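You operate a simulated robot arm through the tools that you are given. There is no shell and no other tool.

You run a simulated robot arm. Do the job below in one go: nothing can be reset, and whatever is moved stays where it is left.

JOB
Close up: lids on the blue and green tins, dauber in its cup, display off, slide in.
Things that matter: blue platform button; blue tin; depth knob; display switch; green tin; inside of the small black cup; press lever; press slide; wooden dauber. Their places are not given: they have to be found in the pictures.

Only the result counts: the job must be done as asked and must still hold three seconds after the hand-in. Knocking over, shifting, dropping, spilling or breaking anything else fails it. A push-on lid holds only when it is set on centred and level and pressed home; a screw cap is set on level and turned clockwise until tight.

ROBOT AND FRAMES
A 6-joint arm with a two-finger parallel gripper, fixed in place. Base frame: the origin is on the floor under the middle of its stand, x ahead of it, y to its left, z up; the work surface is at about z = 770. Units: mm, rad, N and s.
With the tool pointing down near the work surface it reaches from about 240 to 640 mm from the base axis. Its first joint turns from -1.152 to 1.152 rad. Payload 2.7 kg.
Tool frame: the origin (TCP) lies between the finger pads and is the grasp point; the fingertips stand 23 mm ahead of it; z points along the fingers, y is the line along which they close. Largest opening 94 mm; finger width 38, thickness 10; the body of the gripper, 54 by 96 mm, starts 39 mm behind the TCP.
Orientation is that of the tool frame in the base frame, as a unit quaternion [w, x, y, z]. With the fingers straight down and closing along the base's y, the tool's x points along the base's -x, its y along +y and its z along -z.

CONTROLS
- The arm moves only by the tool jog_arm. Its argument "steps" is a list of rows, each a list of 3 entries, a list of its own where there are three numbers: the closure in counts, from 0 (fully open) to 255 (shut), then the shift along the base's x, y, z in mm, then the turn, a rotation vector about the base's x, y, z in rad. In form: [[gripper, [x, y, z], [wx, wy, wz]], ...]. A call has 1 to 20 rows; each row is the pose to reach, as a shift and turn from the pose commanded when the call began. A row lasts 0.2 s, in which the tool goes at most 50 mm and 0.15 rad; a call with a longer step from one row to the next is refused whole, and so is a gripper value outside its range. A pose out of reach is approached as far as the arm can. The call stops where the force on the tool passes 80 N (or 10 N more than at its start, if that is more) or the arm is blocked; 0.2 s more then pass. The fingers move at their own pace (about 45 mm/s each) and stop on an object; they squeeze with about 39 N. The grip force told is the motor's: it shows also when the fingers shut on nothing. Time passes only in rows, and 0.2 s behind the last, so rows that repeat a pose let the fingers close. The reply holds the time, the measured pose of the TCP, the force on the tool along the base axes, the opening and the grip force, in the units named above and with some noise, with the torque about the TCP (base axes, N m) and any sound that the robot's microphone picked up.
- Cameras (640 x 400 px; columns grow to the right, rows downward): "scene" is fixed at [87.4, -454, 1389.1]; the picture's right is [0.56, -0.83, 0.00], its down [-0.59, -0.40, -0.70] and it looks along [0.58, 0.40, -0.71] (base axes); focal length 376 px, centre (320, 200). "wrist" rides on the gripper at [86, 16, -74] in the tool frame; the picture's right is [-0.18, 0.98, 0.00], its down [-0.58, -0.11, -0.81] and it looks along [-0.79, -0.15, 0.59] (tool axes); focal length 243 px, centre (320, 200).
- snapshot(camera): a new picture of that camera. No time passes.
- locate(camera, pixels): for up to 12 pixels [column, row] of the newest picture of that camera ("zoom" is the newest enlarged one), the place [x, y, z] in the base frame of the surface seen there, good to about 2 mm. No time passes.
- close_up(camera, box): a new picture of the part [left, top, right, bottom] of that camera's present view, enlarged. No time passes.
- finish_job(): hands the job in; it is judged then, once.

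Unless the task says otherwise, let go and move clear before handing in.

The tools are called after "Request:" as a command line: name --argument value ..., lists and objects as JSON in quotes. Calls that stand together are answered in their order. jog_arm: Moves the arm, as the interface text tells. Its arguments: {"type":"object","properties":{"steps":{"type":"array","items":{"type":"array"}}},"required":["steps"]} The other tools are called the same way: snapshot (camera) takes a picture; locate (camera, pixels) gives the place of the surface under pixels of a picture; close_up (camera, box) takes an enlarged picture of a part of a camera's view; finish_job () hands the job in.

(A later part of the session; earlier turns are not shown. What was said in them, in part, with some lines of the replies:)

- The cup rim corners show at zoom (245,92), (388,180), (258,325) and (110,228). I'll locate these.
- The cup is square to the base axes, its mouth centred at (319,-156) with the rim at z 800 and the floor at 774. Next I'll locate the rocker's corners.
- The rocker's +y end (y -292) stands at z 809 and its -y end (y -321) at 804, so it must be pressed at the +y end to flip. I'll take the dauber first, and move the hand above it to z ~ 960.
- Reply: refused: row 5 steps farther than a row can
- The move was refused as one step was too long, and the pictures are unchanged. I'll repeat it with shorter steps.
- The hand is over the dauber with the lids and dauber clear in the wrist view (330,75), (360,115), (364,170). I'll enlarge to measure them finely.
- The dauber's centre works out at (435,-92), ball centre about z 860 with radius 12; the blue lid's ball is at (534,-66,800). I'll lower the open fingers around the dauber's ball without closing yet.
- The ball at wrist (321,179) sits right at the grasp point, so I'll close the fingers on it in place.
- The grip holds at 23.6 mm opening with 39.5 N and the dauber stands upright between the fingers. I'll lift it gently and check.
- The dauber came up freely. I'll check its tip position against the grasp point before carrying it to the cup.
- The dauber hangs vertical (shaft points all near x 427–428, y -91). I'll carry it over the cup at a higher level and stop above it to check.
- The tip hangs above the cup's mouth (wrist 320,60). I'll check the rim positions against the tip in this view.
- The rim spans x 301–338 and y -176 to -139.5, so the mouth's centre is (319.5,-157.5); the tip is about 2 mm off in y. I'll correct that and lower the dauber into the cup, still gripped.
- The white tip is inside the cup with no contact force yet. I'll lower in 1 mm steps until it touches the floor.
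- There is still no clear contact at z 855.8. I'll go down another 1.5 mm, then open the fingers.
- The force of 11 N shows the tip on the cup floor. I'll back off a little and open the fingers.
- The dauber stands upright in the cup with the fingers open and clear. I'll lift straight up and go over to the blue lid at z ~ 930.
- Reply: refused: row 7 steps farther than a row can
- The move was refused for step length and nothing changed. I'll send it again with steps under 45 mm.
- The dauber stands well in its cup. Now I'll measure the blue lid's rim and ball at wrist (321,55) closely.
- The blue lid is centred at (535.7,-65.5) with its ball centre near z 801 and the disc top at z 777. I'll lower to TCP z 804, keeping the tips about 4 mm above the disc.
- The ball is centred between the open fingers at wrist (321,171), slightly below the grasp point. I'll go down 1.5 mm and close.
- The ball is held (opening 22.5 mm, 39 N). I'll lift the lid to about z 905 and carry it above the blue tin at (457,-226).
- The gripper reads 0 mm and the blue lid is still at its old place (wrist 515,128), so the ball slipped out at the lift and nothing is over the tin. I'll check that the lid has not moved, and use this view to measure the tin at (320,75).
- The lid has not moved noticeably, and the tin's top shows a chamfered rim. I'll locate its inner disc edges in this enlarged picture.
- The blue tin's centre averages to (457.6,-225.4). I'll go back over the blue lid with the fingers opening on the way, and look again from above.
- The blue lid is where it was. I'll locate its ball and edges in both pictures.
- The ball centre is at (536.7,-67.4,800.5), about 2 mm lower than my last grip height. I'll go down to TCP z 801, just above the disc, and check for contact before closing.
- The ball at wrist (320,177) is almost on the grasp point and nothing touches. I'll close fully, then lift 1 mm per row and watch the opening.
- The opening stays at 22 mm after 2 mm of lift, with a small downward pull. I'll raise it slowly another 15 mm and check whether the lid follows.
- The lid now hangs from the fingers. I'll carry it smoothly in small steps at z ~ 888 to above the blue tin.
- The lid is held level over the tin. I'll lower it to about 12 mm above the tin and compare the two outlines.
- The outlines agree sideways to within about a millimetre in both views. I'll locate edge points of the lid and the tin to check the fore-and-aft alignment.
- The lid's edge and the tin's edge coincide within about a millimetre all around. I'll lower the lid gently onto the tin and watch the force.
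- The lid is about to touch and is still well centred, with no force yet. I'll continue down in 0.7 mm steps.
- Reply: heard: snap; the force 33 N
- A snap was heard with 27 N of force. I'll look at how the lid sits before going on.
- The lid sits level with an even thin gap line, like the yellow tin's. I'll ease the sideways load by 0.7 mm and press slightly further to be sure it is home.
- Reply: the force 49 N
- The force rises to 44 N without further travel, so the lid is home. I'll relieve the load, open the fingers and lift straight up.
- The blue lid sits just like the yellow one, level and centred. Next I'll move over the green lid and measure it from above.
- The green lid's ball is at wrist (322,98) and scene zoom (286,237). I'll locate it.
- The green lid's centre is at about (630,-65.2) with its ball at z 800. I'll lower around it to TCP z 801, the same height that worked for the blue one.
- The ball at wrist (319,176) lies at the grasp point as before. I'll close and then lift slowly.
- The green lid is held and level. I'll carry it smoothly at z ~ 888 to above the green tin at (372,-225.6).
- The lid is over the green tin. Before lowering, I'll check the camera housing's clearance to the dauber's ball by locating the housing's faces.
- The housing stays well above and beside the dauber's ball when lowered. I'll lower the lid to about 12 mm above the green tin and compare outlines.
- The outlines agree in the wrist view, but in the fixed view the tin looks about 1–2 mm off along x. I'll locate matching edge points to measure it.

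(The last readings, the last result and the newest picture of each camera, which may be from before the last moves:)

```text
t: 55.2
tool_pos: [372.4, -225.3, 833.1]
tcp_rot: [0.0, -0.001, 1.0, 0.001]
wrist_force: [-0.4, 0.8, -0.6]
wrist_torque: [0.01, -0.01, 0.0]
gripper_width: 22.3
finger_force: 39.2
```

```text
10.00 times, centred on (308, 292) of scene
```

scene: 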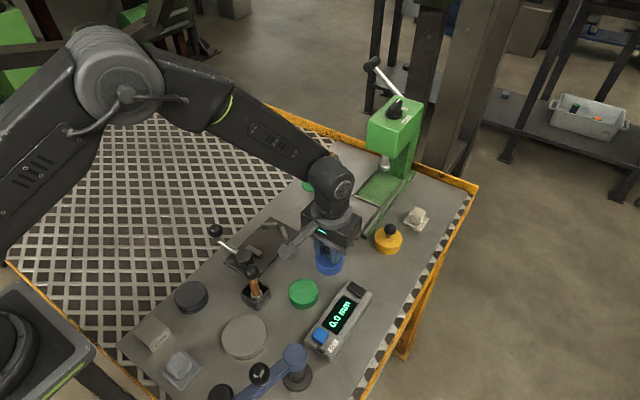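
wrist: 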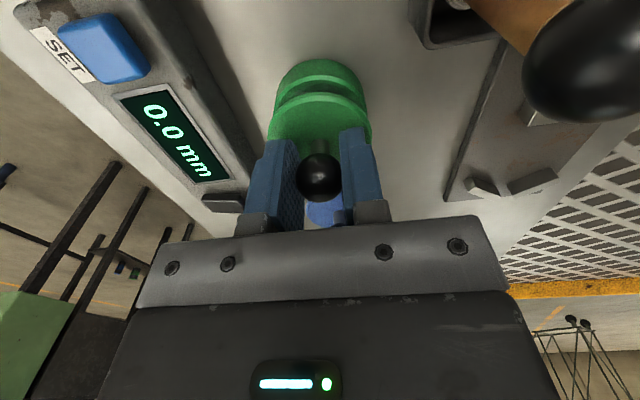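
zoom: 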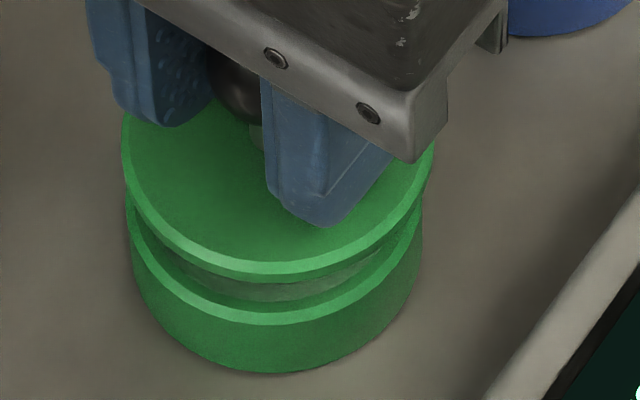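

The measurements suggest the tin lies about 1–2 mm towards -x from the lid. I'll shift by (-1.3,+0.3), lower closer and look again.

Request:
jog_arm --steps '[[255, [-0.7, 0.2, 0], [0, 0, 0]], [255, [-1.3, 0.3, -2], [0, 0, 0]], [255, [-1.3, 0.3, -5], [0, 0, 0]], [255, [-1.3, 0.3, -7], [0, 0, 0]], [255, [-1.3, 0.3, -8], [0, 0, 0]], [255, [-1.3, 0.3, -8], [0, 0, 0]]]'

Request:
close_up --camera "wrist" --box '[250, 60, 390, 160]'

Request:
close_up --camera "scene" --box '[284, 272, 332, 312]'

```text
t: 56.6
tool_pos: [370.6, -224.9, 825.4]
tcp_rot: [0.0, -0.001, 1.0, 0.0]
wrist_force: [0.5, -0.5, 0.0]
wrist_torque: [-0.01, -0.04, 0.01]
gripper_width: 22.2
finger_force: 38.8
```

```text
4.00 times, centred on (320, 110) of wrist
```

zoom: 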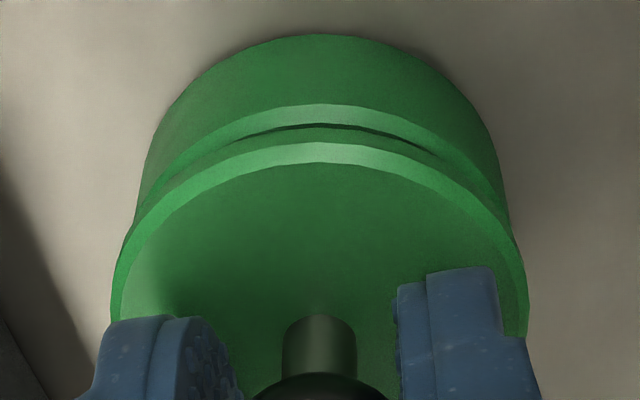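

```text
10.00 times, centred on (308, 292) of scene
```

zoom: 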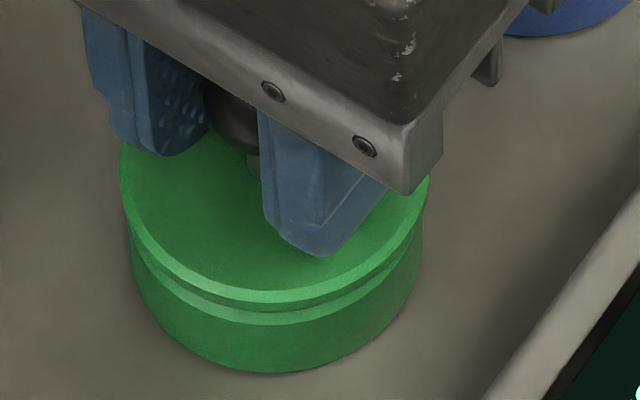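

Both views now show the lid centred on the tin. I'll lower in small steps until it touches and snaps.

Request:
jog_arm --steps '[[255, [0, 0.2, -1], [0, 0, 0]], [255, [0, 0.2, -2], [0, 0, 0]], [255, [0, 0.2, -3], [0, 0, 0]], [255, [0, 0.2, -3.7], [0, 0, 0]], [255, [0, 0.2, -4.4], [0, 0, 0]]]'

```text
t: 57.8
tool_pos: [371.6, -224.8, 821.7]
tcp_rot: [0.0, 0.001, 1.0, 0.0]
wrist_force: [-6.4, 1.8, 19.3]
wrist_torque: [0.04, 0.22, 0.03]
gripper_width: 22.1
finger_force: 39.3
heard: snap
```

A snap was heard at 19 N. I'll press a little further, to about 45 N as with the blue lid, and look.

Request:
jog_arm --steps '[[255, [0, 0, -0.7], [0, 0, 0]], [255, [0, 0, -1.4], [0, 0, 0]], [255, [0, 0, -2], [0, 0, 0]]]'

Request:
close_up --camera "scene" --box '[284, 272, 332, 312]'

Request:
close_up --camera "wrist" --box '[250, 60, 390, 160]'

```text
t: 58.6
tool_pos: [371.7, -225.1, 821.2]
tcp_rot: [0.001, 0.0, 1.0, -0.001]
wrist_force: [-14.7, 5.3, 47.5]
wrist_torque: [0.03, 0.07, -0.01]
gripper_width: 22.2
finger_force: 38.5
```

```text
10.00 times, centred on (308, 292) of scene
```

zoom: 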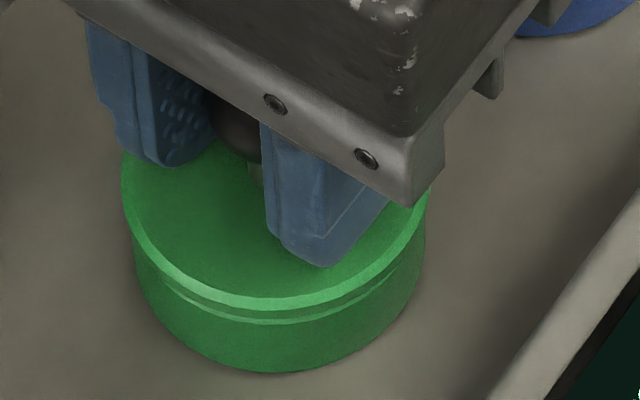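

```text
4.00 times, centred on (320, 110) of wrist
```

zoom: 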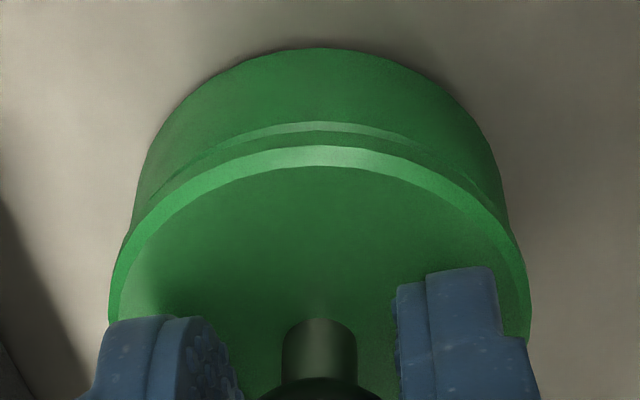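

The green lid is home and level. I'll relieve the load, open only partly so the finger stays clear of the display box, and lift.

Request:
jog_arm --steps '[[255, [0, 0, 1.2], [0, 0, 0]], [255, [0, 0, 2.6], [0, 0, 0]], [200, [0, 0, 2.6], [0, 0, 0]], [160, [0, 0, 2.6], [0, 0, 0]], [120, [0, 0, 2.6], [0, 0, 0]], [110, [0, 0, 2.6], [0, 0, 0]], [110, [0, 0, 2.6], [0, 0, 0]], [110, [0, 0, 5], [0, 0, 0]], [110, [0, 0, 20], [0, 0, 0]], [110, [0, 0, 50], [0, 0, 0]], [110, [0, 0, 80], [0, 0, 0]], [110, [0, 0, 100], [0, 0, 0]], [110, [0, 0, 100], [0, 0, 0]]]'

Request:
snapshot --camera "wrist"

Request:
close_up --camera "scene" --box '[230, 210, 390, 310]'

```text
t: 61.4
tool_pos: [371.5, -225.4, 920.2]
tcp_rot: [0.0, 0.0, 1.0, 0.0]
wrist_force: [0.3, -0.6, 0.0]
wrist_torque: [-0.01, -0.01, -0.02]
gripper_width: 53.5
finger_force: 0.0
```

```text
taken
```

wrist: 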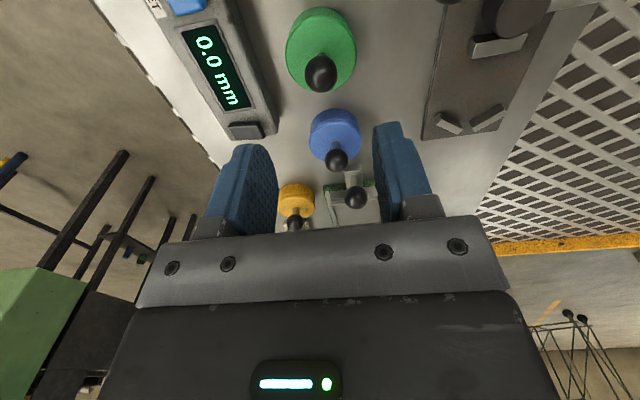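

```text
4.00 times, centred on (310, 260) of scene
```

zoom: 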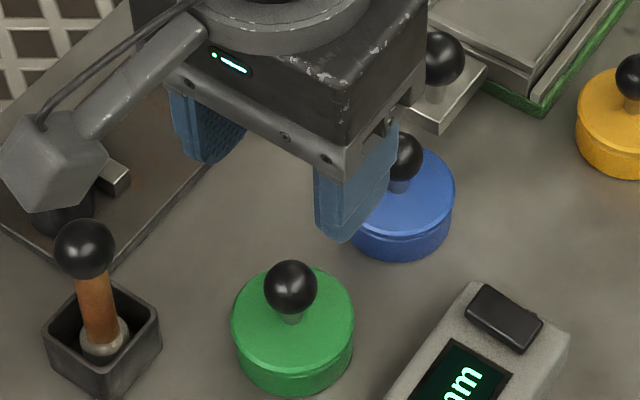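

Both lids are on and level. Now I'll examine the press slide and its rails to find its travel direction and what lies at its end.

Request:
snapshot --camera "scene"

Request:
close_up --camera "scene" --box '[320, 150, 432, 250]'

```text
taken
```

scene: 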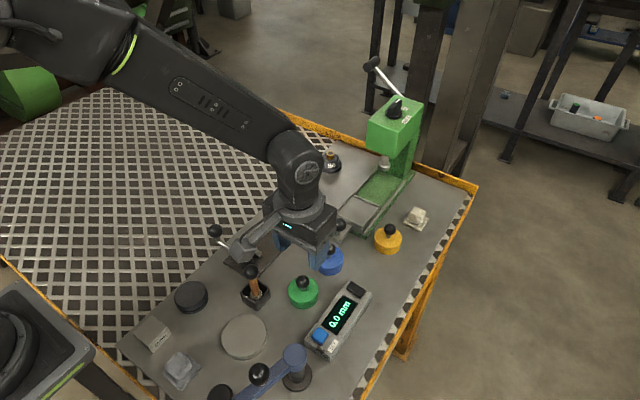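

```text
4.00 times, centred on (376, 200) of scene
```

zoom: 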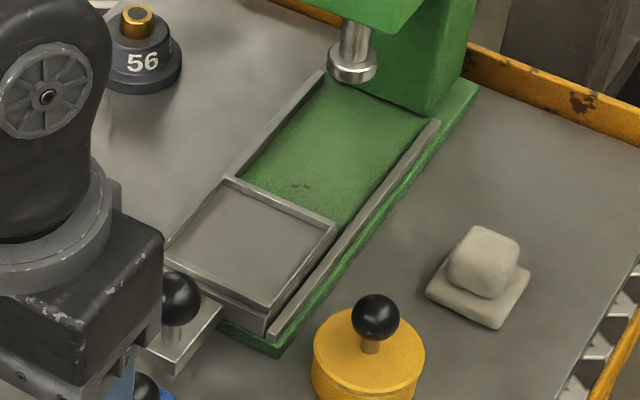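

Request:
locate --camera "zoom" --pixels '[[275, 335], [355, 235], [435, 125], [230, 180], [322, 80], [332, 225], [270, 303], [180, 300], [215, 310], [170, 355], [350, 72], [425, 118]]'

Request:
locate --camera "wrist" --pixels '[[356, 197], [356, 190], [352, 178], [345, 180], [336, 158], [321, 72], [333, 125], [321, 40], [316, 143], [300, 190]]'

```text
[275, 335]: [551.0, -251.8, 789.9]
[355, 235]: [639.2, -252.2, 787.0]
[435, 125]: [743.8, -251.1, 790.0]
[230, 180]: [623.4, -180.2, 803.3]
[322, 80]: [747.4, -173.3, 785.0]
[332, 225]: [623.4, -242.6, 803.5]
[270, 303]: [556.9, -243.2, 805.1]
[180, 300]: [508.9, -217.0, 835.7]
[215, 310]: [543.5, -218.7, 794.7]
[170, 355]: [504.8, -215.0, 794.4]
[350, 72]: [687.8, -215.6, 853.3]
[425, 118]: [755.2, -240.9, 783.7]
```

```text
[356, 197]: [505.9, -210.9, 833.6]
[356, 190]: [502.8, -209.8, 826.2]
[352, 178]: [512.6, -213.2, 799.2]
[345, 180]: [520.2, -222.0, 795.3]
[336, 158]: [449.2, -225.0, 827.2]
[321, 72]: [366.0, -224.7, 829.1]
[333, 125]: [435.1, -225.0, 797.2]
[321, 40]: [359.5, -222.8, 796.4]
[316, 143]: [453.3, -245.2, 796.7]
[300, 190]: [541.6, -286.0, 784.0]
```

The rails run along base x (right rail at y -252 from x 551 to 744), so the slide moves in +x; its knob's centre is near (512,-211.5,825) and the blue lid's knob is only 45 mm behind it. I'll locate the press head and lever to know my clearance at the far end.

Request:
locate --camera "scene" --pixels '[[372, 63], [388, 78], [368, 122], [395, 130], [400, 145], [385, 160], [393, 108], [408, 100], [370, 145], [413, 160], [384, 150], [402, 120]]'

Request:
close_up --camera "scene" --box '[350, 50, 446, 190]'

```text
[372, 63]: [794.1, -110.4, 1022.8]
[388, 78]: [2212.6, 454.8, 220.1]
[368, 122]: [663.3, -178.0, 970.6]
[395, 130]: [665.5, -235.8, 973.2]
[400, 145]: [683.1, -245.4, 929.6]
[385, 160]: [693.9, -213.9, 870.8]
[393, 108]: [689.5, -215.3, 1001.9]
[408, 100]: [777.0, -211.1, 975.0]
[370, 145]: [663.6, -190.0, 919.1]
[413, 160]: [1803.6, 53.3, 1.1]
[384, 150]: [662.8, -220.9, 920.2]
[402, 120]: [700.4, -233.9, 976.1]
```

```text
2.86 times, centred on (398, 120) of scene
```

zoom: 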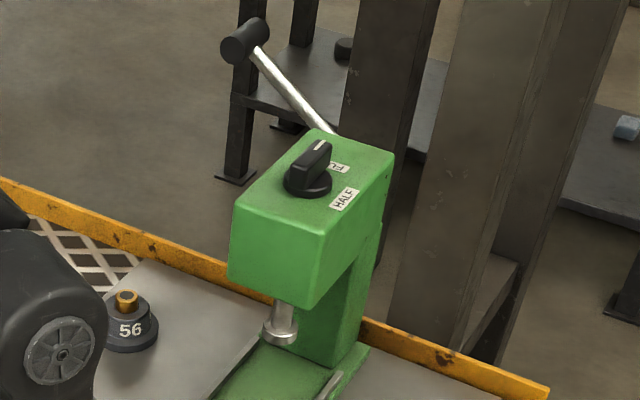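

The press head's front is at x 663 (z 905–973), so there is room. I'll close the fingers, turn the hand a quarter turn so they are thin along x, and move above the gap between the blue lid's knob and the slide's knob.

Request:
jog_arm --steps '[[150, [10, 1, 0], [0, 0, -0.143]], [200, [20, 2, 0], [0, 0, -0.286]], [255, [30, 3, 0], [0, 0, -0.429]], [255, [40, 5, 0], [0, 0, -0.572]], [255, [52, 6, 0], [0, 0, -0.715]], [255, [64, 7, 0], [0, 0, -0.858]], [255, [76, 8, 0], [0, 0, -1.001]], [255, [88, 10, 0], [0, 0, -1.144]], [255, [100, 11, 0], [0, 0, -1.287]], [255, [108, 12, 0], [0, 0, -1.43]], [255, [114, 13.1, 0], [0, 0, -1.5708]], [255, [114, 13.1, 0], [0, 0, -1.5708]]]'

Request:
snapshot --camera "wrist"

Request:
snapshot --camera "scene"

```text
t: 64.0
tool_pos: [485.3, -212.5, 919.7]
tcp_rot: [0.0, 0.707, 0.707, 0.0]
wrist_force: [0.1, 0.2, 0.4]
wrist_torque: [-0.03, -0.02, -0.01]
gripper_width: 0.0
finger_force: 39.0
```

```text
taken
```

wrist: 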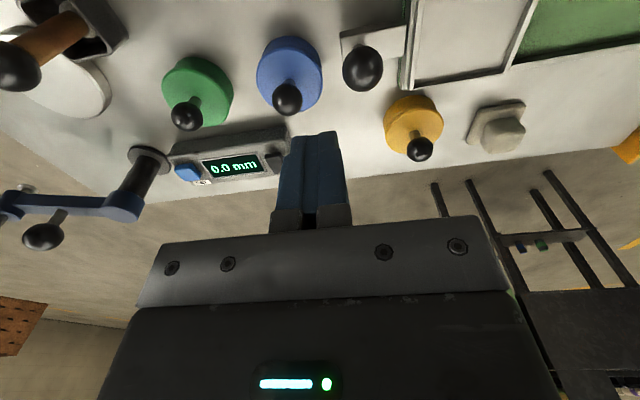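

```text
taken
```

scene: 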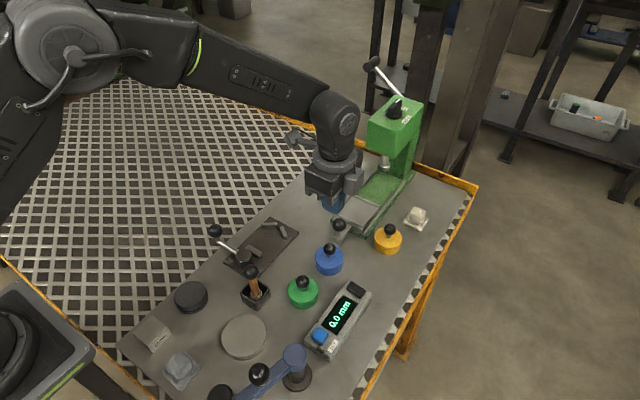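

The hand is turned and both knobs are visible in the wrist view: slide knob at (362,68), blue lid knob at (287,98). I'll measure them closely.

Request:
close_up --camera "wrist" --box '[240, 20, 420, 130]'

Request:
locate --camera "wrist" --pixels '[[362, 68], [344, 68], [380, 68], [287, 98], [273, 98], [301, 98], [350, 35], [345, 45], [372, 40], [405, 50]]'

```text
3.56 times, centred on (330, 75) of wrist
```

zoom: 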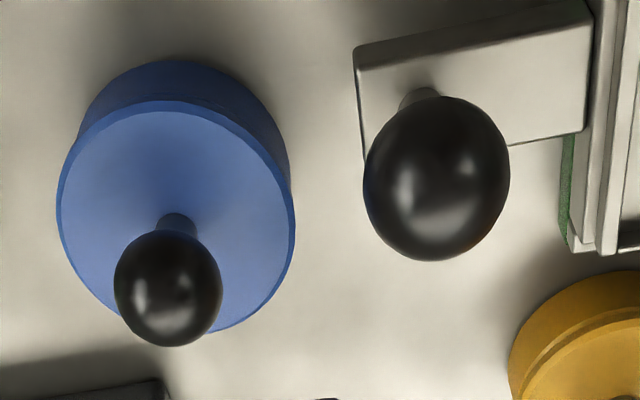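

```text
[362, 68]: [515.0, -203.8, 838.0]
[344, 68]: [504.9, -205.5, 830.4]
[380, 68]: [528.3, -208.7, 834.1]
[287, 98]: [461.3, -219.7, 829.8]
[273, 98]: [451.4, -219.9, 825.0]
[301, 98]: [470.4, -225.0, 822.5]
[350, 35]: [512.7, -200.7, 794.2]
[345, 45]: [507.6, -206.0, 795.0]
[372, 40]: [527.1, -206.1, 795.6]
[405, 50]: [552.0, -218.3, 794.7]
```

The slide ball's near face is at about x 503 and the blue ball's far face at x 470, so the middle is x 487. I'll centre there and lower the closed fingers between them to TCP z 826.

Request:
jog_arm --steps '[[255, [2.3, 1.2, 0], [0, 0, 0]], [255, [2.3, 1.2, -25], [0, 0, 0]], [255, [2.3, 1.2, -45], [0, 0, 0]], [255, [2.3, 1.2, -60], [0, 0, 0]], [255, [2.3, 1.2, -60], [0, 0, 0]]]'

Request:
snapshot --camera "wrist"

Request:
close_up --camera "scene" --box '[290, 180, 402, 280]'

```text
t: 65.2
tool_pos: [487.7, -210.9, 859.5]
tcp_rot: [0.0, 0.707, 0.707, 0.001]
wrist_force: [0.1, -0.3, 0.2]
wrist_torque: [0.0, 0.0, 0.01]
gripper_width: 0.4
finger_force: 39.3
```

```text
taken
```

wrist: 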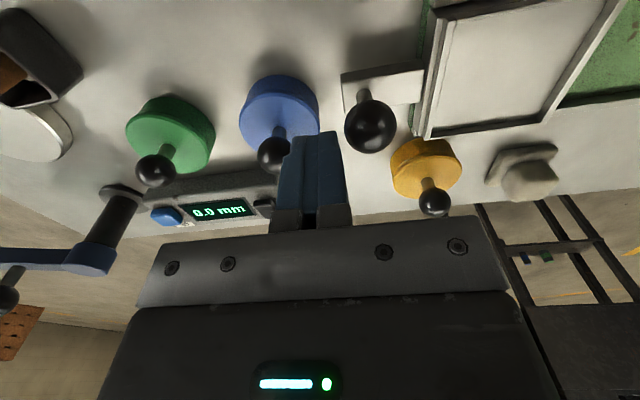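

```text
4.00 times, centred on (346, 230) of scene
```

zoom: 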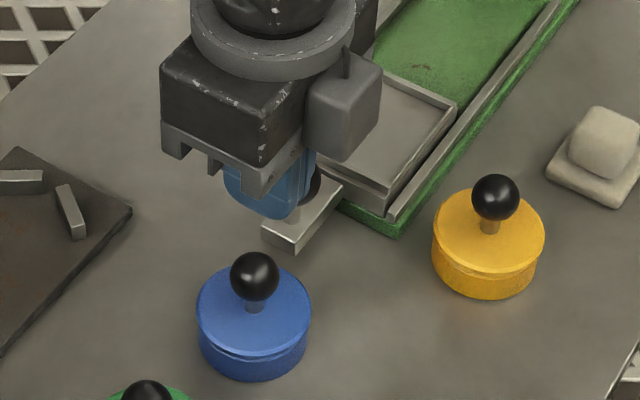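

The fingers come down cleanly between the knobs, but a housing on the far side of the hand shows at zoom (345,105). I'll locate it to be sure that it clears the slide and the press.

Request:
locate --camera "zoom" --pixels '[[345, 105], [312, 130], [335, 158], [378, 65], [345, 60], [370, 110], [270, 210], [250, 190], [300, 200], [255, 275], [280, 235], [310, 190]]'

```text
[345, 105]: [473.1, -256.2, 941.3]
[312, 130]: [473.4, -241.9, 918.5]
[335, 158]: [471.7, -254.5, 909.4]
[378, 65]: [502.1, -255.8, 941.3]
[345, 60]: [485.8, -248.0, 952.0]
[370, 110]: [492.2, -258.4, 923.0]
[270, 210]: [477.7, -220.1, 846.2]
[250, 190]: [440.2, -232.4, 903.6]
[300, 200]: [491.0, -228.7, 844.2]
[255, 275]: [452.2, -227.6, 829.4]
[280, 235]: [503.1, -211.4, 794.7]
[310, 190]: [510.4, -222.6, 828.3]
```

The housing sits 50–92 mm above the grasp level and clears everything here. I'll lower the rest of the way to TCP z 826.

Request:
jog_arm --steps '[[255, [0, 0, -12], [0, 0, 0]], [255, [0, 0, -24], [0, 0, 0]], [255, [0, 0, -32], [0, 0, 0]], [255, [0, 0, -32], [0, 0, 0]]]'

Request:
close_up --camera "scene" --box '[290, 180, 402, 280]'

Request:
snapshot --camera "wrist"

```text
t: 66.2
tool_pos: [488.1, -210.9, 827.0]
tcp_rot: [0.001, 0.707, 0.707, 0.0]
wrist_force: [-0.3, 0.1, -0.4]
wrist_torque: [-0.02, -0.04, -0.01]
gripper_width: 0.0
finger_force: 39.3
```

```text
4.00 times, centred on (346, 230) of scene
```

zoom: 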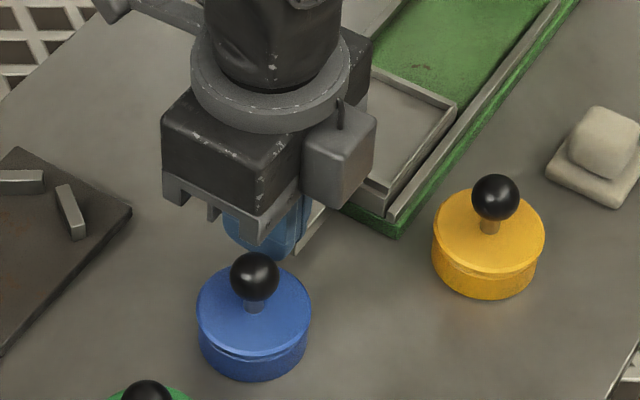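

```text
taken
```

wrist: 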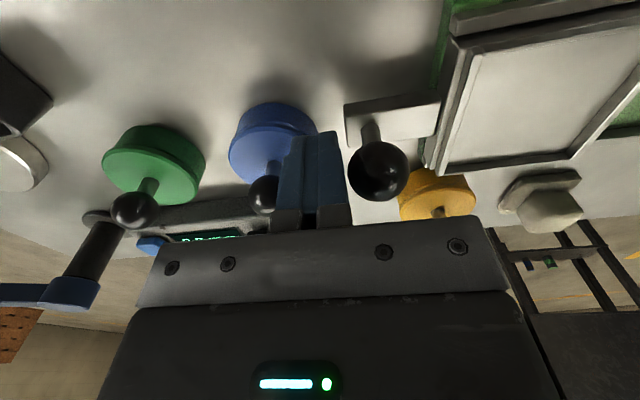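

The closed fingers stand just behind the slide's knob with no contact. I'll push in +x slowly, 30 mm first.

Request:
jog_arm --steps '[[255, [3, 0, 0], [0, 0, 0]], [255, [6, 0, 0], [0, 0, 0]], [255, [9, 0, 0], [0, 0, 0]], [255, [12, 0, 0], [0, 0, 0]], [255, [16, 0, 0], [0, 0, 0]], [255, [20, 0, 0], [0, 0, 0]], [255, [25, 0, 0], [0, 0, 0]], [255, [30, 0, 0], [0, 0, 0]]]'

Request:
close_up --camera "scene" --box '[310, 150, 422, 250]'

Request:
snapshot --camera "wrist"

```text
t: 68.0
tool_pos: [518.1, -209.8, 826.3]
tcp_rot: [0.0, 0.707, 0.707, 0.0]
wrist_force: [-1.4, -0.9, 0.2]
wrist_torque: [-0.01, 0.0, -0.02]
gripper_width: 0.1
finger_force: 38.6
```

```text
4.00 times, centred on (366, 200) of scene
```

zoom: 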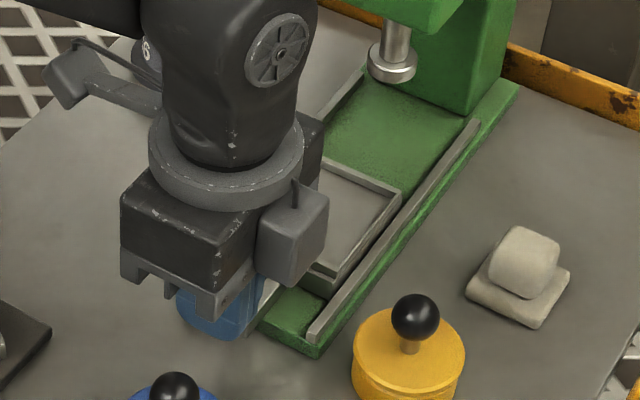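

```text
taken
```

wrist: 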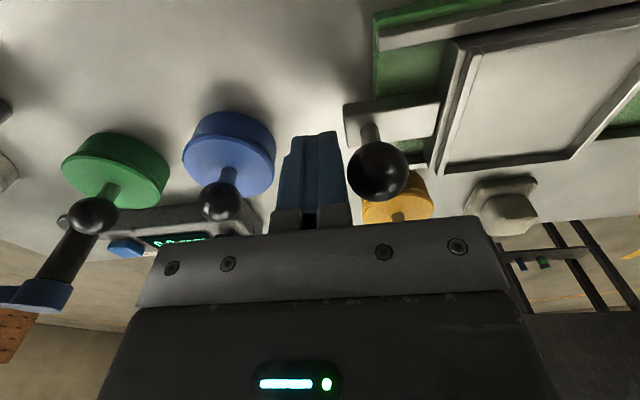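

The slide follows easily with only 1.4 N. I'll push another 40 mm.

Request:
jog_arm --steps '[[255, [4, 0, 0], [0, 0, 0]], [255, [8, 0, 0], [0, 0, 0]], [255, [13, 0, 0], [0, 0, 0]], [255, [18, 0, 0], [0, 0, 0]], [255, [23, 0, 0], [0, 0, 0]], [255, [28, 0, 0], [0, 0, 0]], [255, [33, 0, 0], [0, 0, 0]], [255, [37, 0, 0], [0, 0, 0]], [255, [40, 0, 0], [0, 0, 0]]]'

Request:
close_up --camera "scene" --box '[320, 100, 448, 240]'

Request:
snapshot --camera "wrist"

```text
t: 70.0
tool_pos: [556.3, -211.0, 828.7]
tcp_rot: [0.0, 0.707, 0.707, 0.001]
wrist_force: [-0.2, -0.7, 0.8]
wrist_torque: [-0.01, -0.03, 0.02]
gripper_width: 0.0
finger_force: 39.2
```

```text
2.86 times, centred on (384, 170) of scene
```

zoom: 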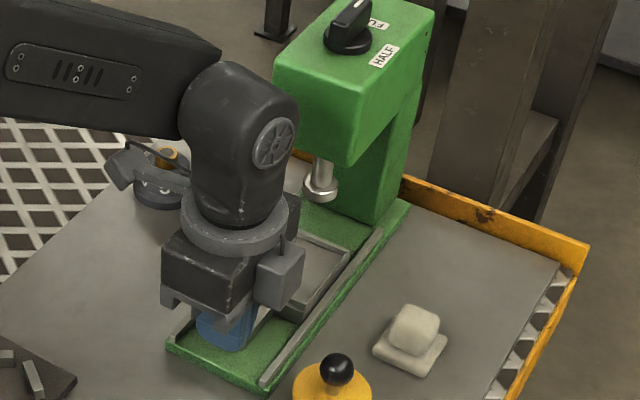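

```text
taken
```

wrist: 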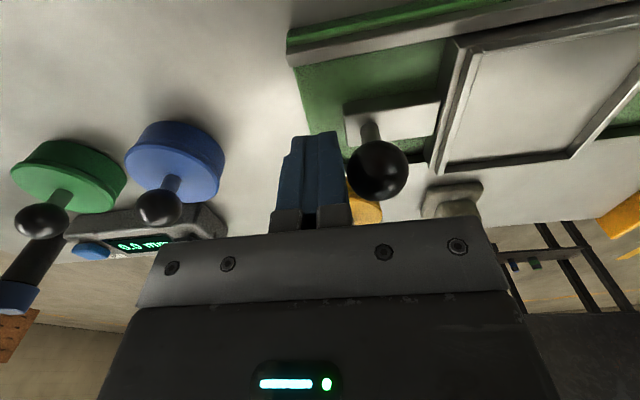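

The slide has moved about 68 mm and still runs freely. The arm's wrist link now nears the press head, so I'll measure that gap before continuing.

Request:
locate --camera "zoom" --pixels '[[275, 140], [290, 120], [293, 145], [285, 190], [270, 85], [290, 160], [300, 270], [280, 75], [285, 60], [275, 95], [295, 215], [318, 190]]'

```text
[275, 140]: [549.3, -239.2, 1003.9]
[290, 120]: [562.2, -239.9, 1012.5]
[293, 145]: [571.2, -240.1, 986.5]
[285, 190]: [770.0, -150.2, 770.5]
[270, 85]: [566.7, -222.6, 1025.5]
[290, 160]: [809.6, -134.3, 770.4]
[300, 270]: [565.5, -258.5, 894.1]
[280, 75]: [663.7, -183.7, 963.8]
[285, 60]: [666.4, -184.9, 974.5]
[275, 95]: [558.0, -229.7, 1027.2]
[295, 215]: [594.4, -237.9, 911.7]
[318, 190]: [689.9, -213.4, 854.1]
```

The hand's foremost part is about x 604 and the press head's front at x 664, so there is room for at least 40 mm more. I'll push another 30 mm in small steps.

Request:
jog_arm --steps '[[255, [4, 0, 0], [0, 0, 0]], [255, [8, 0, 0], [0, 0, 0]], [255, [12, 0, 0], [0, 0, 0]], [255, [16, 0, 0], [0, 0, 0]], [255, [20, 0, 0], [0, 0, 0]], [255, [24, 0, 0], [0, 0, 0]], [255, [27, 0, 0], [0, 0, 0]], [255, [30, 0, 0], [0, 0, 0]]]'

Request:
close_up --camera "scene" --box '[320, 100, 448, 240]'

Request:
snapshot --camera "wrist"

```text
t: 71.8
tool_pos: [587.3, -211.7, 827.0]
tcp_rot: [-0.001, 0.707, 0.707, 0.0]
wrist_force: [-0.6, 1.0, 0.4]
wrist_torque: [-0.01, 0.02, 0.0]
gripper_width: 0.0
finger_force: 38.8
```

```text
2.86 times, centred on (384, 170) of scene
```

zoom: 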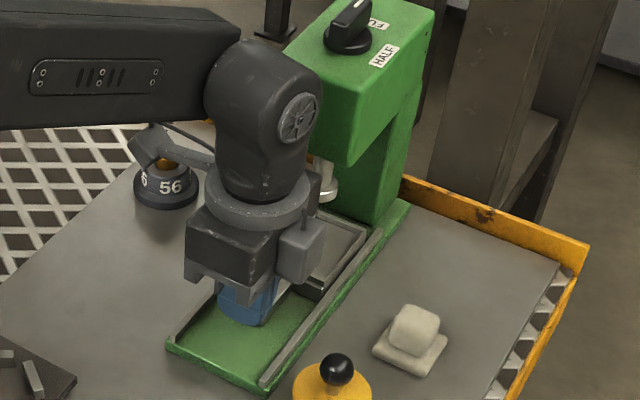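

```text
taken
```

wrist: 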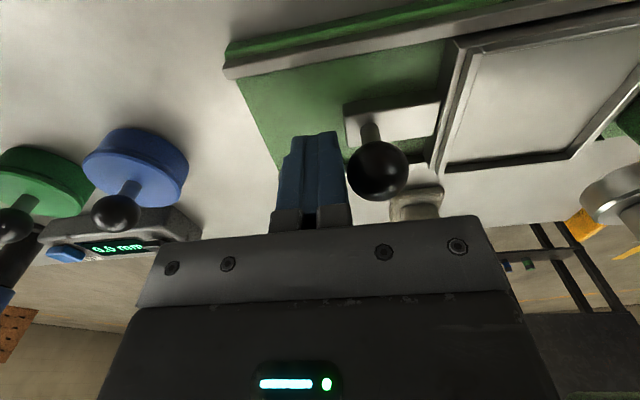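

It still runs freely, with the tray's back edge near x 721. I'll push 14 mm more, which keeps about 10 mm to the press head.

Request:
jog_arm --steps '[[255, [3, 0, 0], [0, 0, 0]], [255, [6, 0, 0], [0, 0, 0]], [255, [9, 0, 0], [0, 0, 0]], [255, [12, 0, 0], [0, 0, 0]], [255, [14, 0, 0], [0, 0, 0]]]'

Request:
close_up --camera "scene" --box '[330, 130, 426, 230]'

Request:
snapshot --camera "wrist"

```text
t: 73.0
tool_pos: [598.9, -211.3, 826.9]
tcp_rot: [-0.004, 0.707, 0.707, -0.003]
wrist_force: [-34.9, 5.8, 13.1]
wrist_torque: [0.06, -0.13, 0.05]
gripper_width: 0.0
finger_force: 38.8
```

```text
4.00 times, centred on (378, 180) of scene
```

zoom: 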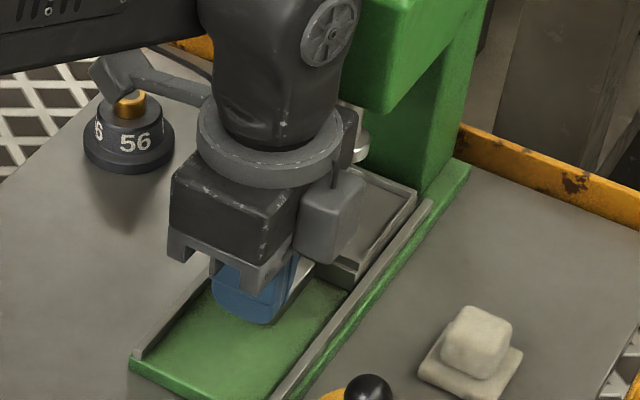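

```text
taken
```

wrist: 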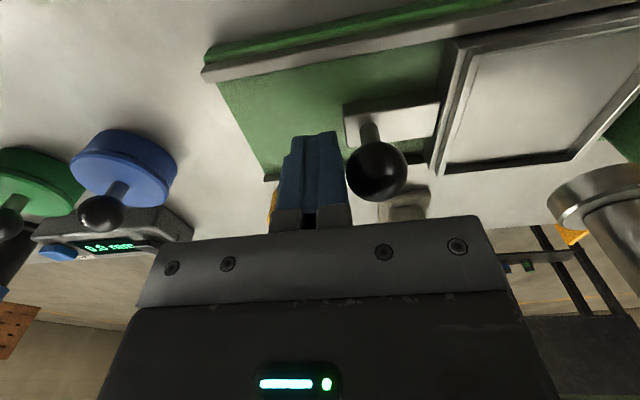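

The force rose to 35 N, so the slide has met its end stop. I'll back off, rise clear and check that it stays in.

Request:
jog_arm --steps '[[255, [10, 0, 0], [0, 0, 0]], [255, [0, 0, 0], [0, 0, 0]], [255, [-10, 0, 0], [0, 0, 0]], [255, [-10, 0, 20], [0, 0, 0]], [255, [-10, 0, 50], [0, 0, 0]], [255, [-20, 0, 85], [0, 0, 0]], [255, [-50, 0, 100], [0, 0, 0]], [255, [-90, 10, 100], [0, 0, 0]], [255, [-130, 20, 100], [0, 0, 0]], [255, [-130, 20, 100], [0, 0, 0]]]'

Request:
close_up --camera "scene" --box '[320, 130, 432, 250]'

Request:
snapshot --camera "wrist"

Request:
snapshot --camera "scene"

```text
t: 75.2
tool_pos: [469.8, -191.0, 927.0]
tcp_rot: [0.0, 0.707, 0.707, 0.0]
wrist_force: [-0.1, -0.2, -0.5]
wrist_torque: [0.01, 0.03, -0.02]
gripper_width: 0.0
finger_force: 38.6
out of reach, approached as far as the arm can: row 1
```

```text
3.33 times, centred on (376, 190) of scene
```

zoom: 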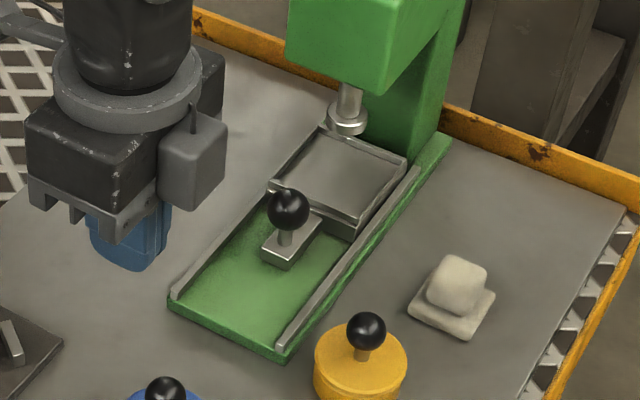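

```text
taken
```

wrist: 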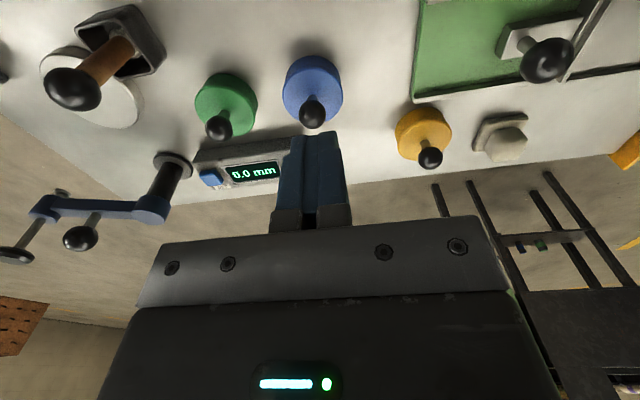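

```text
taken
```

scene: 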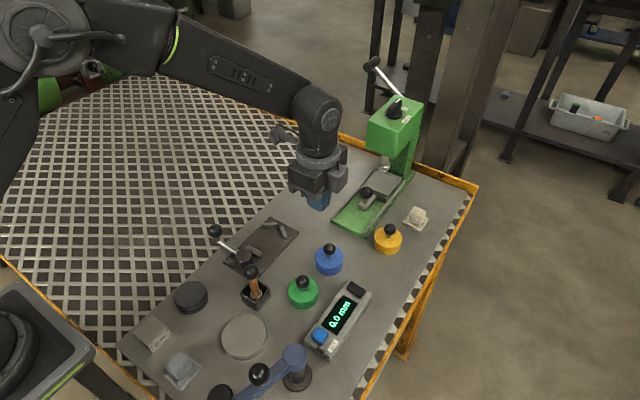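

The slide stayed in, with its tray right under the ram (zoom 340,170). I'll locate its edges and check whether any travel remains.

Request:
locate --camera "scene" --pixels '[[366, 193], [373, 170], [397, 178], [384, 196], [358, 187], [399, 170], [405, 172], [372, 205], [363, 208], [384, 165], [395, 180], [379, 172]]'

Request:
close_up --camera "scene" --box '[345, 145, 425, 215]'

```text
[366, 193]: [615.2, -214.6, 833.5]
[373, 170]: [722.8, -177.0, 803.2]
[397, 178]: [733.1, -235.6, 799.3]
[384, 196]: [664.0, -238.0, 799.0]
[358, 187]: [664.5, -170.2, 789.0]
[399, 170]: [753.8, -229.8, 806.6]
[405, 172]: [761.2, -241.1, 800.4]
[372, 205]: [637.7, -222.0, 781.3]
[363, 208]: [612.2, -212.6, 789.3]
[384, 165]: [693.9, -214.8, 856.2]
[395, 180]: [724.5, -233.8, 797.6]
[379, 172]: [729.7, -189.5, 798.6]
```

```text
5.71 times, centred on (385, 180) of scene
```

zoom: 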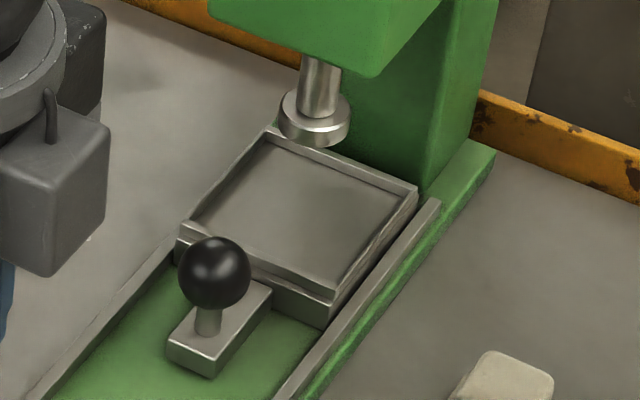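

The knob has moved 109.5 mm and the tray (x 667–734) is centred under the ram and against its stop. Next is the display switch: I'll turn the hand back and go above the rocker's raised +y end at (418.5,-288).

Request:
jog_arm --steps '[[255, [-5, -9, 0], [0, 0, 0.143]], [255, [-10, -18, 0], [0, 0, 0.286]], [255, [-15, -27, 0], [0, 0, 0.429]], [255, [-20, -36, 0], [0, 0, 0.572]], [255, [-25, -45, 0], [0, 0, 0.715]], [255, [-30, -54, 0], [0, 0, 0.858]], [255, [-35, -63, 0], [0, 0, 1.001]], [255, [-40, -72, -5], [0, 0, 1.144]], [255, [-45, -81, -12], [0, 0, 1.287]], [255, [-50, -90, -20], [0, 0, 1.43]], [255, [-52.3, -97.2, -26], [0, 0, 1.5708]], [255, [-52.3, -97.2, -26], [0, 0, 1.5708]]]'

Request:
snapshot --camera "wrist"

Request:
close_up --camera "scene" --box '[290, 200, 450, 340]'

```text
t: 77.8
tool_pos: [419.4, -287.6, 901.1]
tcp_rot: [-0.001, 0.0, 1.0, 0.001]
wrist_force: [0.1, 0.1, -0.9]
wrist_torque: [0.02, -0.01, 0.01]
gripper_width: 0.0
finger_force: 39.1
```

```text
taken
```

wrist: 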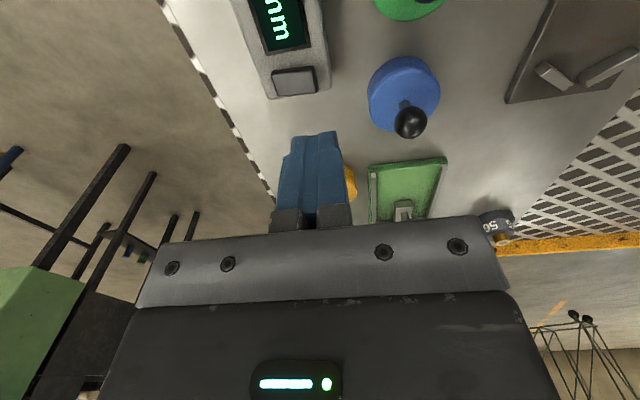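

```text
2.86 times, centred on (370, 270) of scene
```

zoom: 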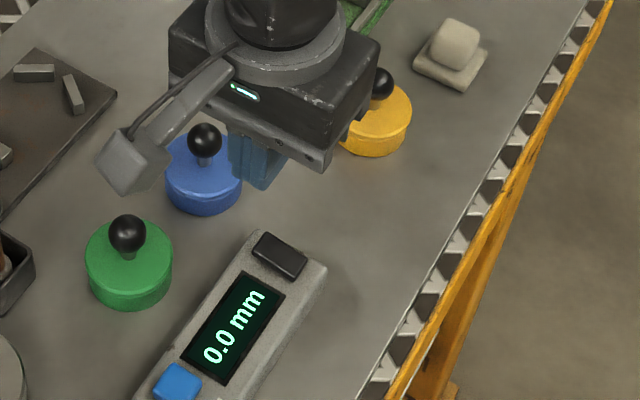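

The rocker shows at wrist (295,80), with the fingers above its +y end. I'll check its corner heights from this view.

Request:
locate --camera "wrist" --pixels '[[275, 74], [312, 68], [315, 88], [277, 92], [295, 80], [310, 78], [280, 83], [322, 80], [268, 90], [303, 80]]'

Request:
close_up --camera "wrist" --box '[250, 50, 350, 110]'

```text
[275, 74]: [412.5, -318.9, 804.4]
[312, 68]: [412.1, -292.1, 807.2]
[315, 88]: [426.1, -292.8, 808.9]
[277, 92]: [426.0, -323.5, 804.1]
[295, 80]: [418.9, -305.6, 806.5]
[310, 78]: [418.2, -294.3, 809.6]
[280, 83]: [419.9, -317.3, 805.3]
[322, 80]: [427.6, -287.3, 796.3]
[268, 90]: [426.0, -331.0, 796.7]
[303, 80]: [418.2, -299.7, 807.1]
```

```text
6.40 times, centred on (300, 80) of wrist
```

zoom: 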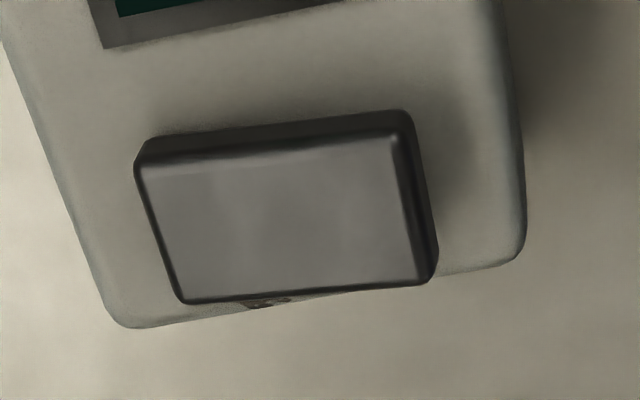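

The rocker's +y end is confirmed as the raised one (z 809 against 804). I'll lower the closed fingers to just above it.

Request:
jog_arm --steps '[[255, [0, 0, -25], [0, 0, 0]], [255, [0, 0, -45], [0, 0, 0]], [255, [0, 0, -58], [0, 0, 0]], [255, [0, 0, -64], [0, 0, 0]], [255, [0, 0, -64], [0, 0, 0]]]'

Request:
close_up --camera "scene" --box '[320, 250, 400, 310]'

Request:
snapshot --camera "wrist"

```text
t: 79.0
tool_pos: [419.7, -287.6, 836.6]
tcp_rot: [0.0, 0.0, 1.0, -0.001]
wrist_force: [-0.6, 0.0, 0.0]
wrist_torque: [0.02, -0.03, -0.01]
gripper_width: 0.0
finger_force: 39.0
```

```text
6.67 times, centred on (360, 280) of scene
```

zoom: 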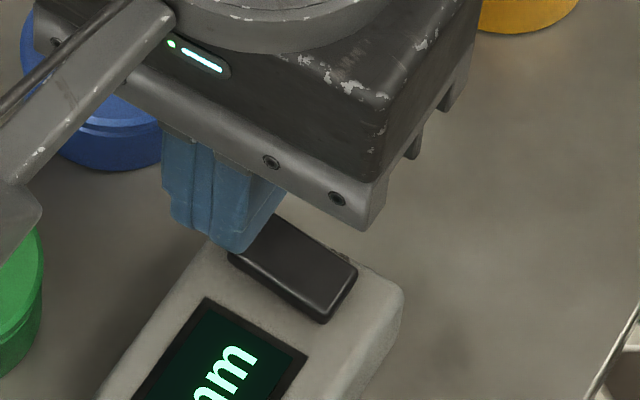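

```text
taken
```

wrist: 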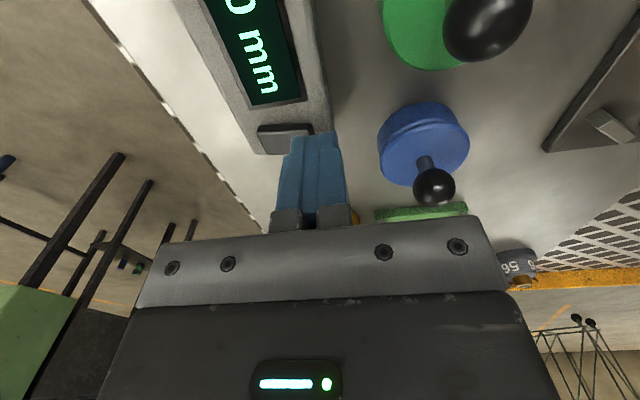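

The fingertips stand over the rocker's +y end. I'll press down in 1.5 mm steps and watch for a click.

Request:
jog_arm --steps '[[255, [0, 0, -2], [0, 0, 0]], [255, [0, 0, -4], [0, 0, 0]], [255, [0, 0, -5.5], [0, 0, 0]], [255, [0, 0, -7], [0, 0, 0]]]'

Request:
close_up --camera "scene" --box '[310, 250, 400, 350]'

```text
t: 80.0
tool_pos: [419.2, -287.7, 829.4]
tcp_rot: [0.0, 0.0, 1.0, 0.0]
wrist_force: [0.0, 0.9, 0.5]
wrist_torque: [0.02, 0.0, 0.06]
gripper_width: 0.2
finger_force: 39.4
```

```text
4.00 times, centred on (355, 300) of scene
```

zoom: 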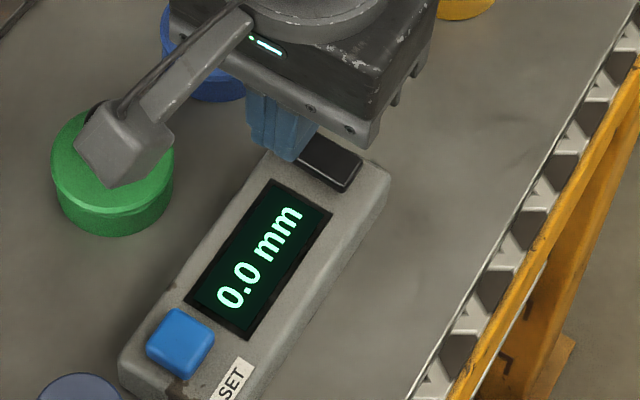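

The display is still lit and there is no force at TCP z 829. I'll continue down in 1 mm steps.

Request:
jog_arm --steps '[[255, [0, 0, -1], [0, 0, 0]], [255, [0, 0, -2], [0, 0, 0]], [255, [0, 0, -3], [0, 0, 0]]]'

Request:
close_up --camera "scene" --box '[310, 250, 400, 350]'

```text
t: 80.8
tool_pos: [419.6, -288.5, 826.9]
tcp_rot: [0.0, 0.0, 1.0, 0.0]
wrist_force: [-2.7, 2.3, 7.9]
wrist_torque: [-0.03, 0.12, 0.0]
gripper_width: 0.0
finger_force: 39.4
```

```text
4.00 times, centred on (355, 300) of scene
```

zoom: 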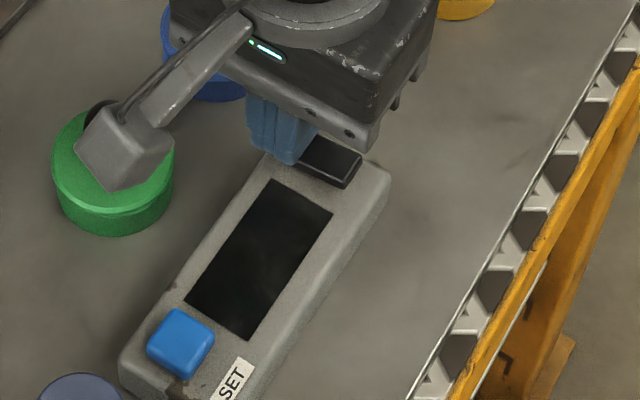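

The display is dark now with 8 N on the rocker. I'll lift off straight up and check that it stays off.

Request:
jog_arm --steps '[[255, [0, 0, -0.6], [0, 0, 0]], [255, [0, 0, 3], [0, 0, 0]], [255, [0, 0, 15], [0, 0, 0]], [255, [0, 0, 40], [0, 0, 0]], [255, [0, 0, 75], [0, 0, 0]], [255, [0, 0, 100], [0, 0, 0]], [255, [0, 0, 100], [0, 0, 0]]]'

Request:
close_up --camera "scene" --box '[310, 250, 400, 350]'

Request:
snapshot --camera "wrist"

```text
t: 82.4
tool_pos: [419.1, -288.0, 927.6]
tcp_rot: [0.0, 0.0, 1.0, 0.0]
wrist_force: [-0.3, -0.7, -0.2]
wrist_torque: [0.04, -0.01, 0.01]
gripper_width: 0.1
finger_force: 39.0
```

```text
4.00 times, centred on (355, 300) of scene
```

zoom: 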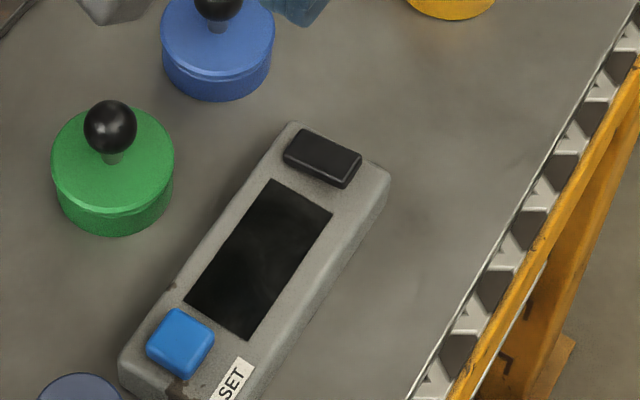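

```text
taken
```

wrist: 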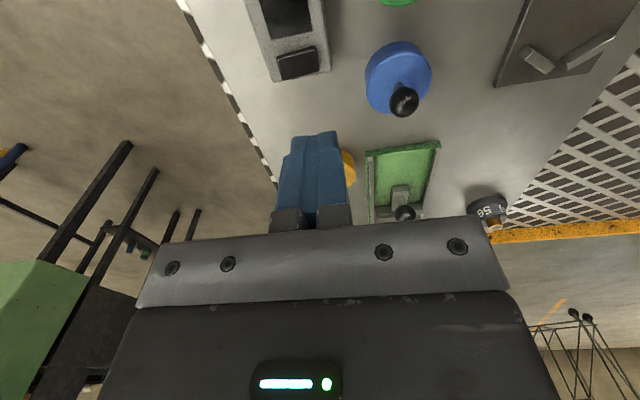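

The display stays dark and the rocker is flipped. I'll raise the hand and swing it clear to the left for a last look at everything.

Request:
jog_arm --steps '[[255, [0, 0, 30], [0, 0, 0]], [200, [0, 0, 70], [0, 0, 0]], [100, [0, 0, 105], [0, 0, 0]], [0, [-5, 40, 110], [0, 0, 0]], [0, [-12, 82, 110], [0, 0, 0]], [0, [-20, 124, 110], [0, 0, 0]], [0, [-28, 166, 110], [0, 0, 0]], [0, [-36, 208, 110], [0, 0, 0]], [0, [-44, 250, 110], [0, 0, 0]], [0, [-52, 292, 110], [0, 0, 0]], [0, [-60, 334, 110], [0, 0, 0]], [0, [-68, 376, 110], [0, 0, 0]], [0, [-76, 418, 110], [0, 0, 0]], [0, [-84, 440, 110], [0, 0, 0]], [0, [-84, 440, 110], [0, 0, 0]]]'

Request:
snapshot --camera "scene"

Request:
close_up --camera "scene" --box '[230, 220, 410, 340]'

Request:
close_up --camera "scene" --box '[320, 130, 432, 250]'

```text
t: 85.6
tool_pos: [335.4, 152.7, 1037.4]
tcp_rot: [0.0, 0.001, 1.0, 0.0]
wrist_force: [0.0, 0.0, 0.0]
wrist_torque: [0.0, 0.02, -0.04]
gripper_width: 94.3
finger_force: 0.0
```

```text
taken
```

scene: 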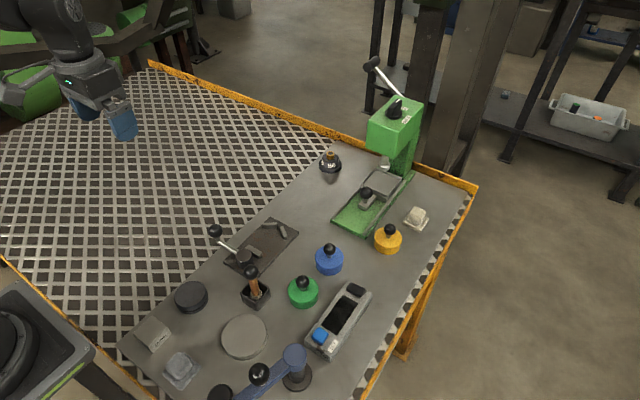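

```text
3.33 times, centred on (320, 280) of scene
```

zoom: 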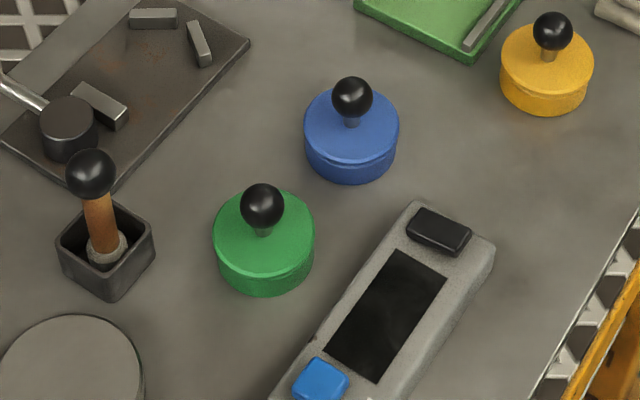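

```text
3.33 times, centred on (376, 190) of scene
```

zoom: 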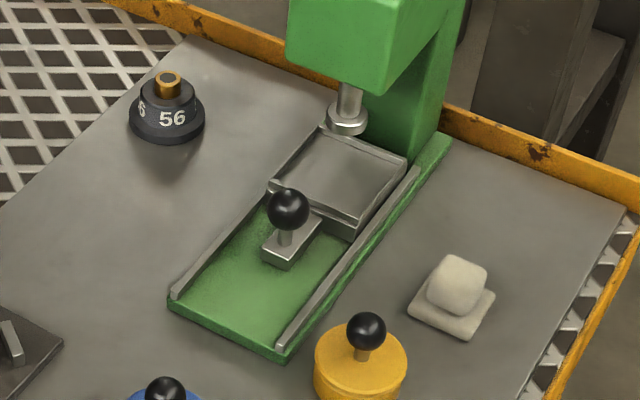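

Everything looks in place; I'll check the heights of the two lids against the closed yellow tin, and the slide and dauber positions.

Request:
close_up --camera "scene" --box '[280, 230, 352, 320]'

Request:
locate --camera "scene" --pixels '[[318, 257], [340, 259], [329, 265], [323, 250], [292, 288], [315, 290], [303, 298], [297, 281], [378, 238], [399, 240], [388, 246], [366, 193]]'

```text
4.44 times, centred on (316, 275) of scene
```

zoom: 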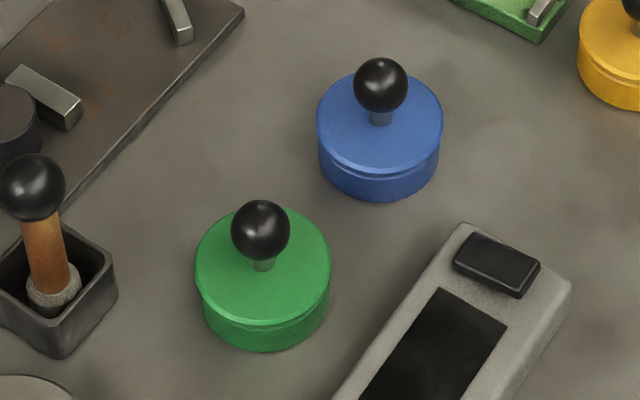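

```text
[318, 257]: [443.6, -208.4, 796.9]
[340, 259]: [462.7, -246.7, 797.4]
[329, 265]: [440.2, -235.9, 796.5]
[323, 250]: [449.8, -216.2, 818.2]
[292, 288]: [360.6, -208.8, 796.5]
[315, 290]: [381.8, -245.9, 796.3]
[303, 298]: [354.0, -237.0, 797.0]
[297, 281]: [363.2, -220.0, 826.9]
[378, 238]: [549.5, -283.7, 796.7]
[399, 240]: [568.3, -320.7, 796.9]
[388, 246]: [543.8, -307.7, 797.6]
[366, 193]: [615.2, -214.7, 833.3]
```

Both lid tops read z 796.3–797.4 all round, the same as the closed yellow tin. The slide is still in (knob at x 615), the display is dark, the dauber stands in its cup and the hand is clear. I'm handing the job in.

Request:
finish_job

```text
The job is handed in.
```

The job is handed in, and my last pictures and readings showed every part done. I haven't seen the judge's result.

- **Lids:** Both snapped on. Their tops read z 796–797 all round, the same as the closed yellow tin. The blue lid slipped out of the fingers on the first lift and stayed where it lay; the second grip held.
- **Dauber:** It stands upright in the small black cup.
- **Display:** I pressed the raised end of the switch. The screen went dark and stayed dark.
- **Slide:** I pushed it in about 110 mm, up to its end stop, and it stayed there after the hand moved away. While backing off, I sent one step the wrong way, towards the press and past the arm's reach. The slide and press looked undisturbed afterwards.

The fingers are open and the hand is well clear of the bench. I saw nothing else shifted or knocked over in the final pictures.
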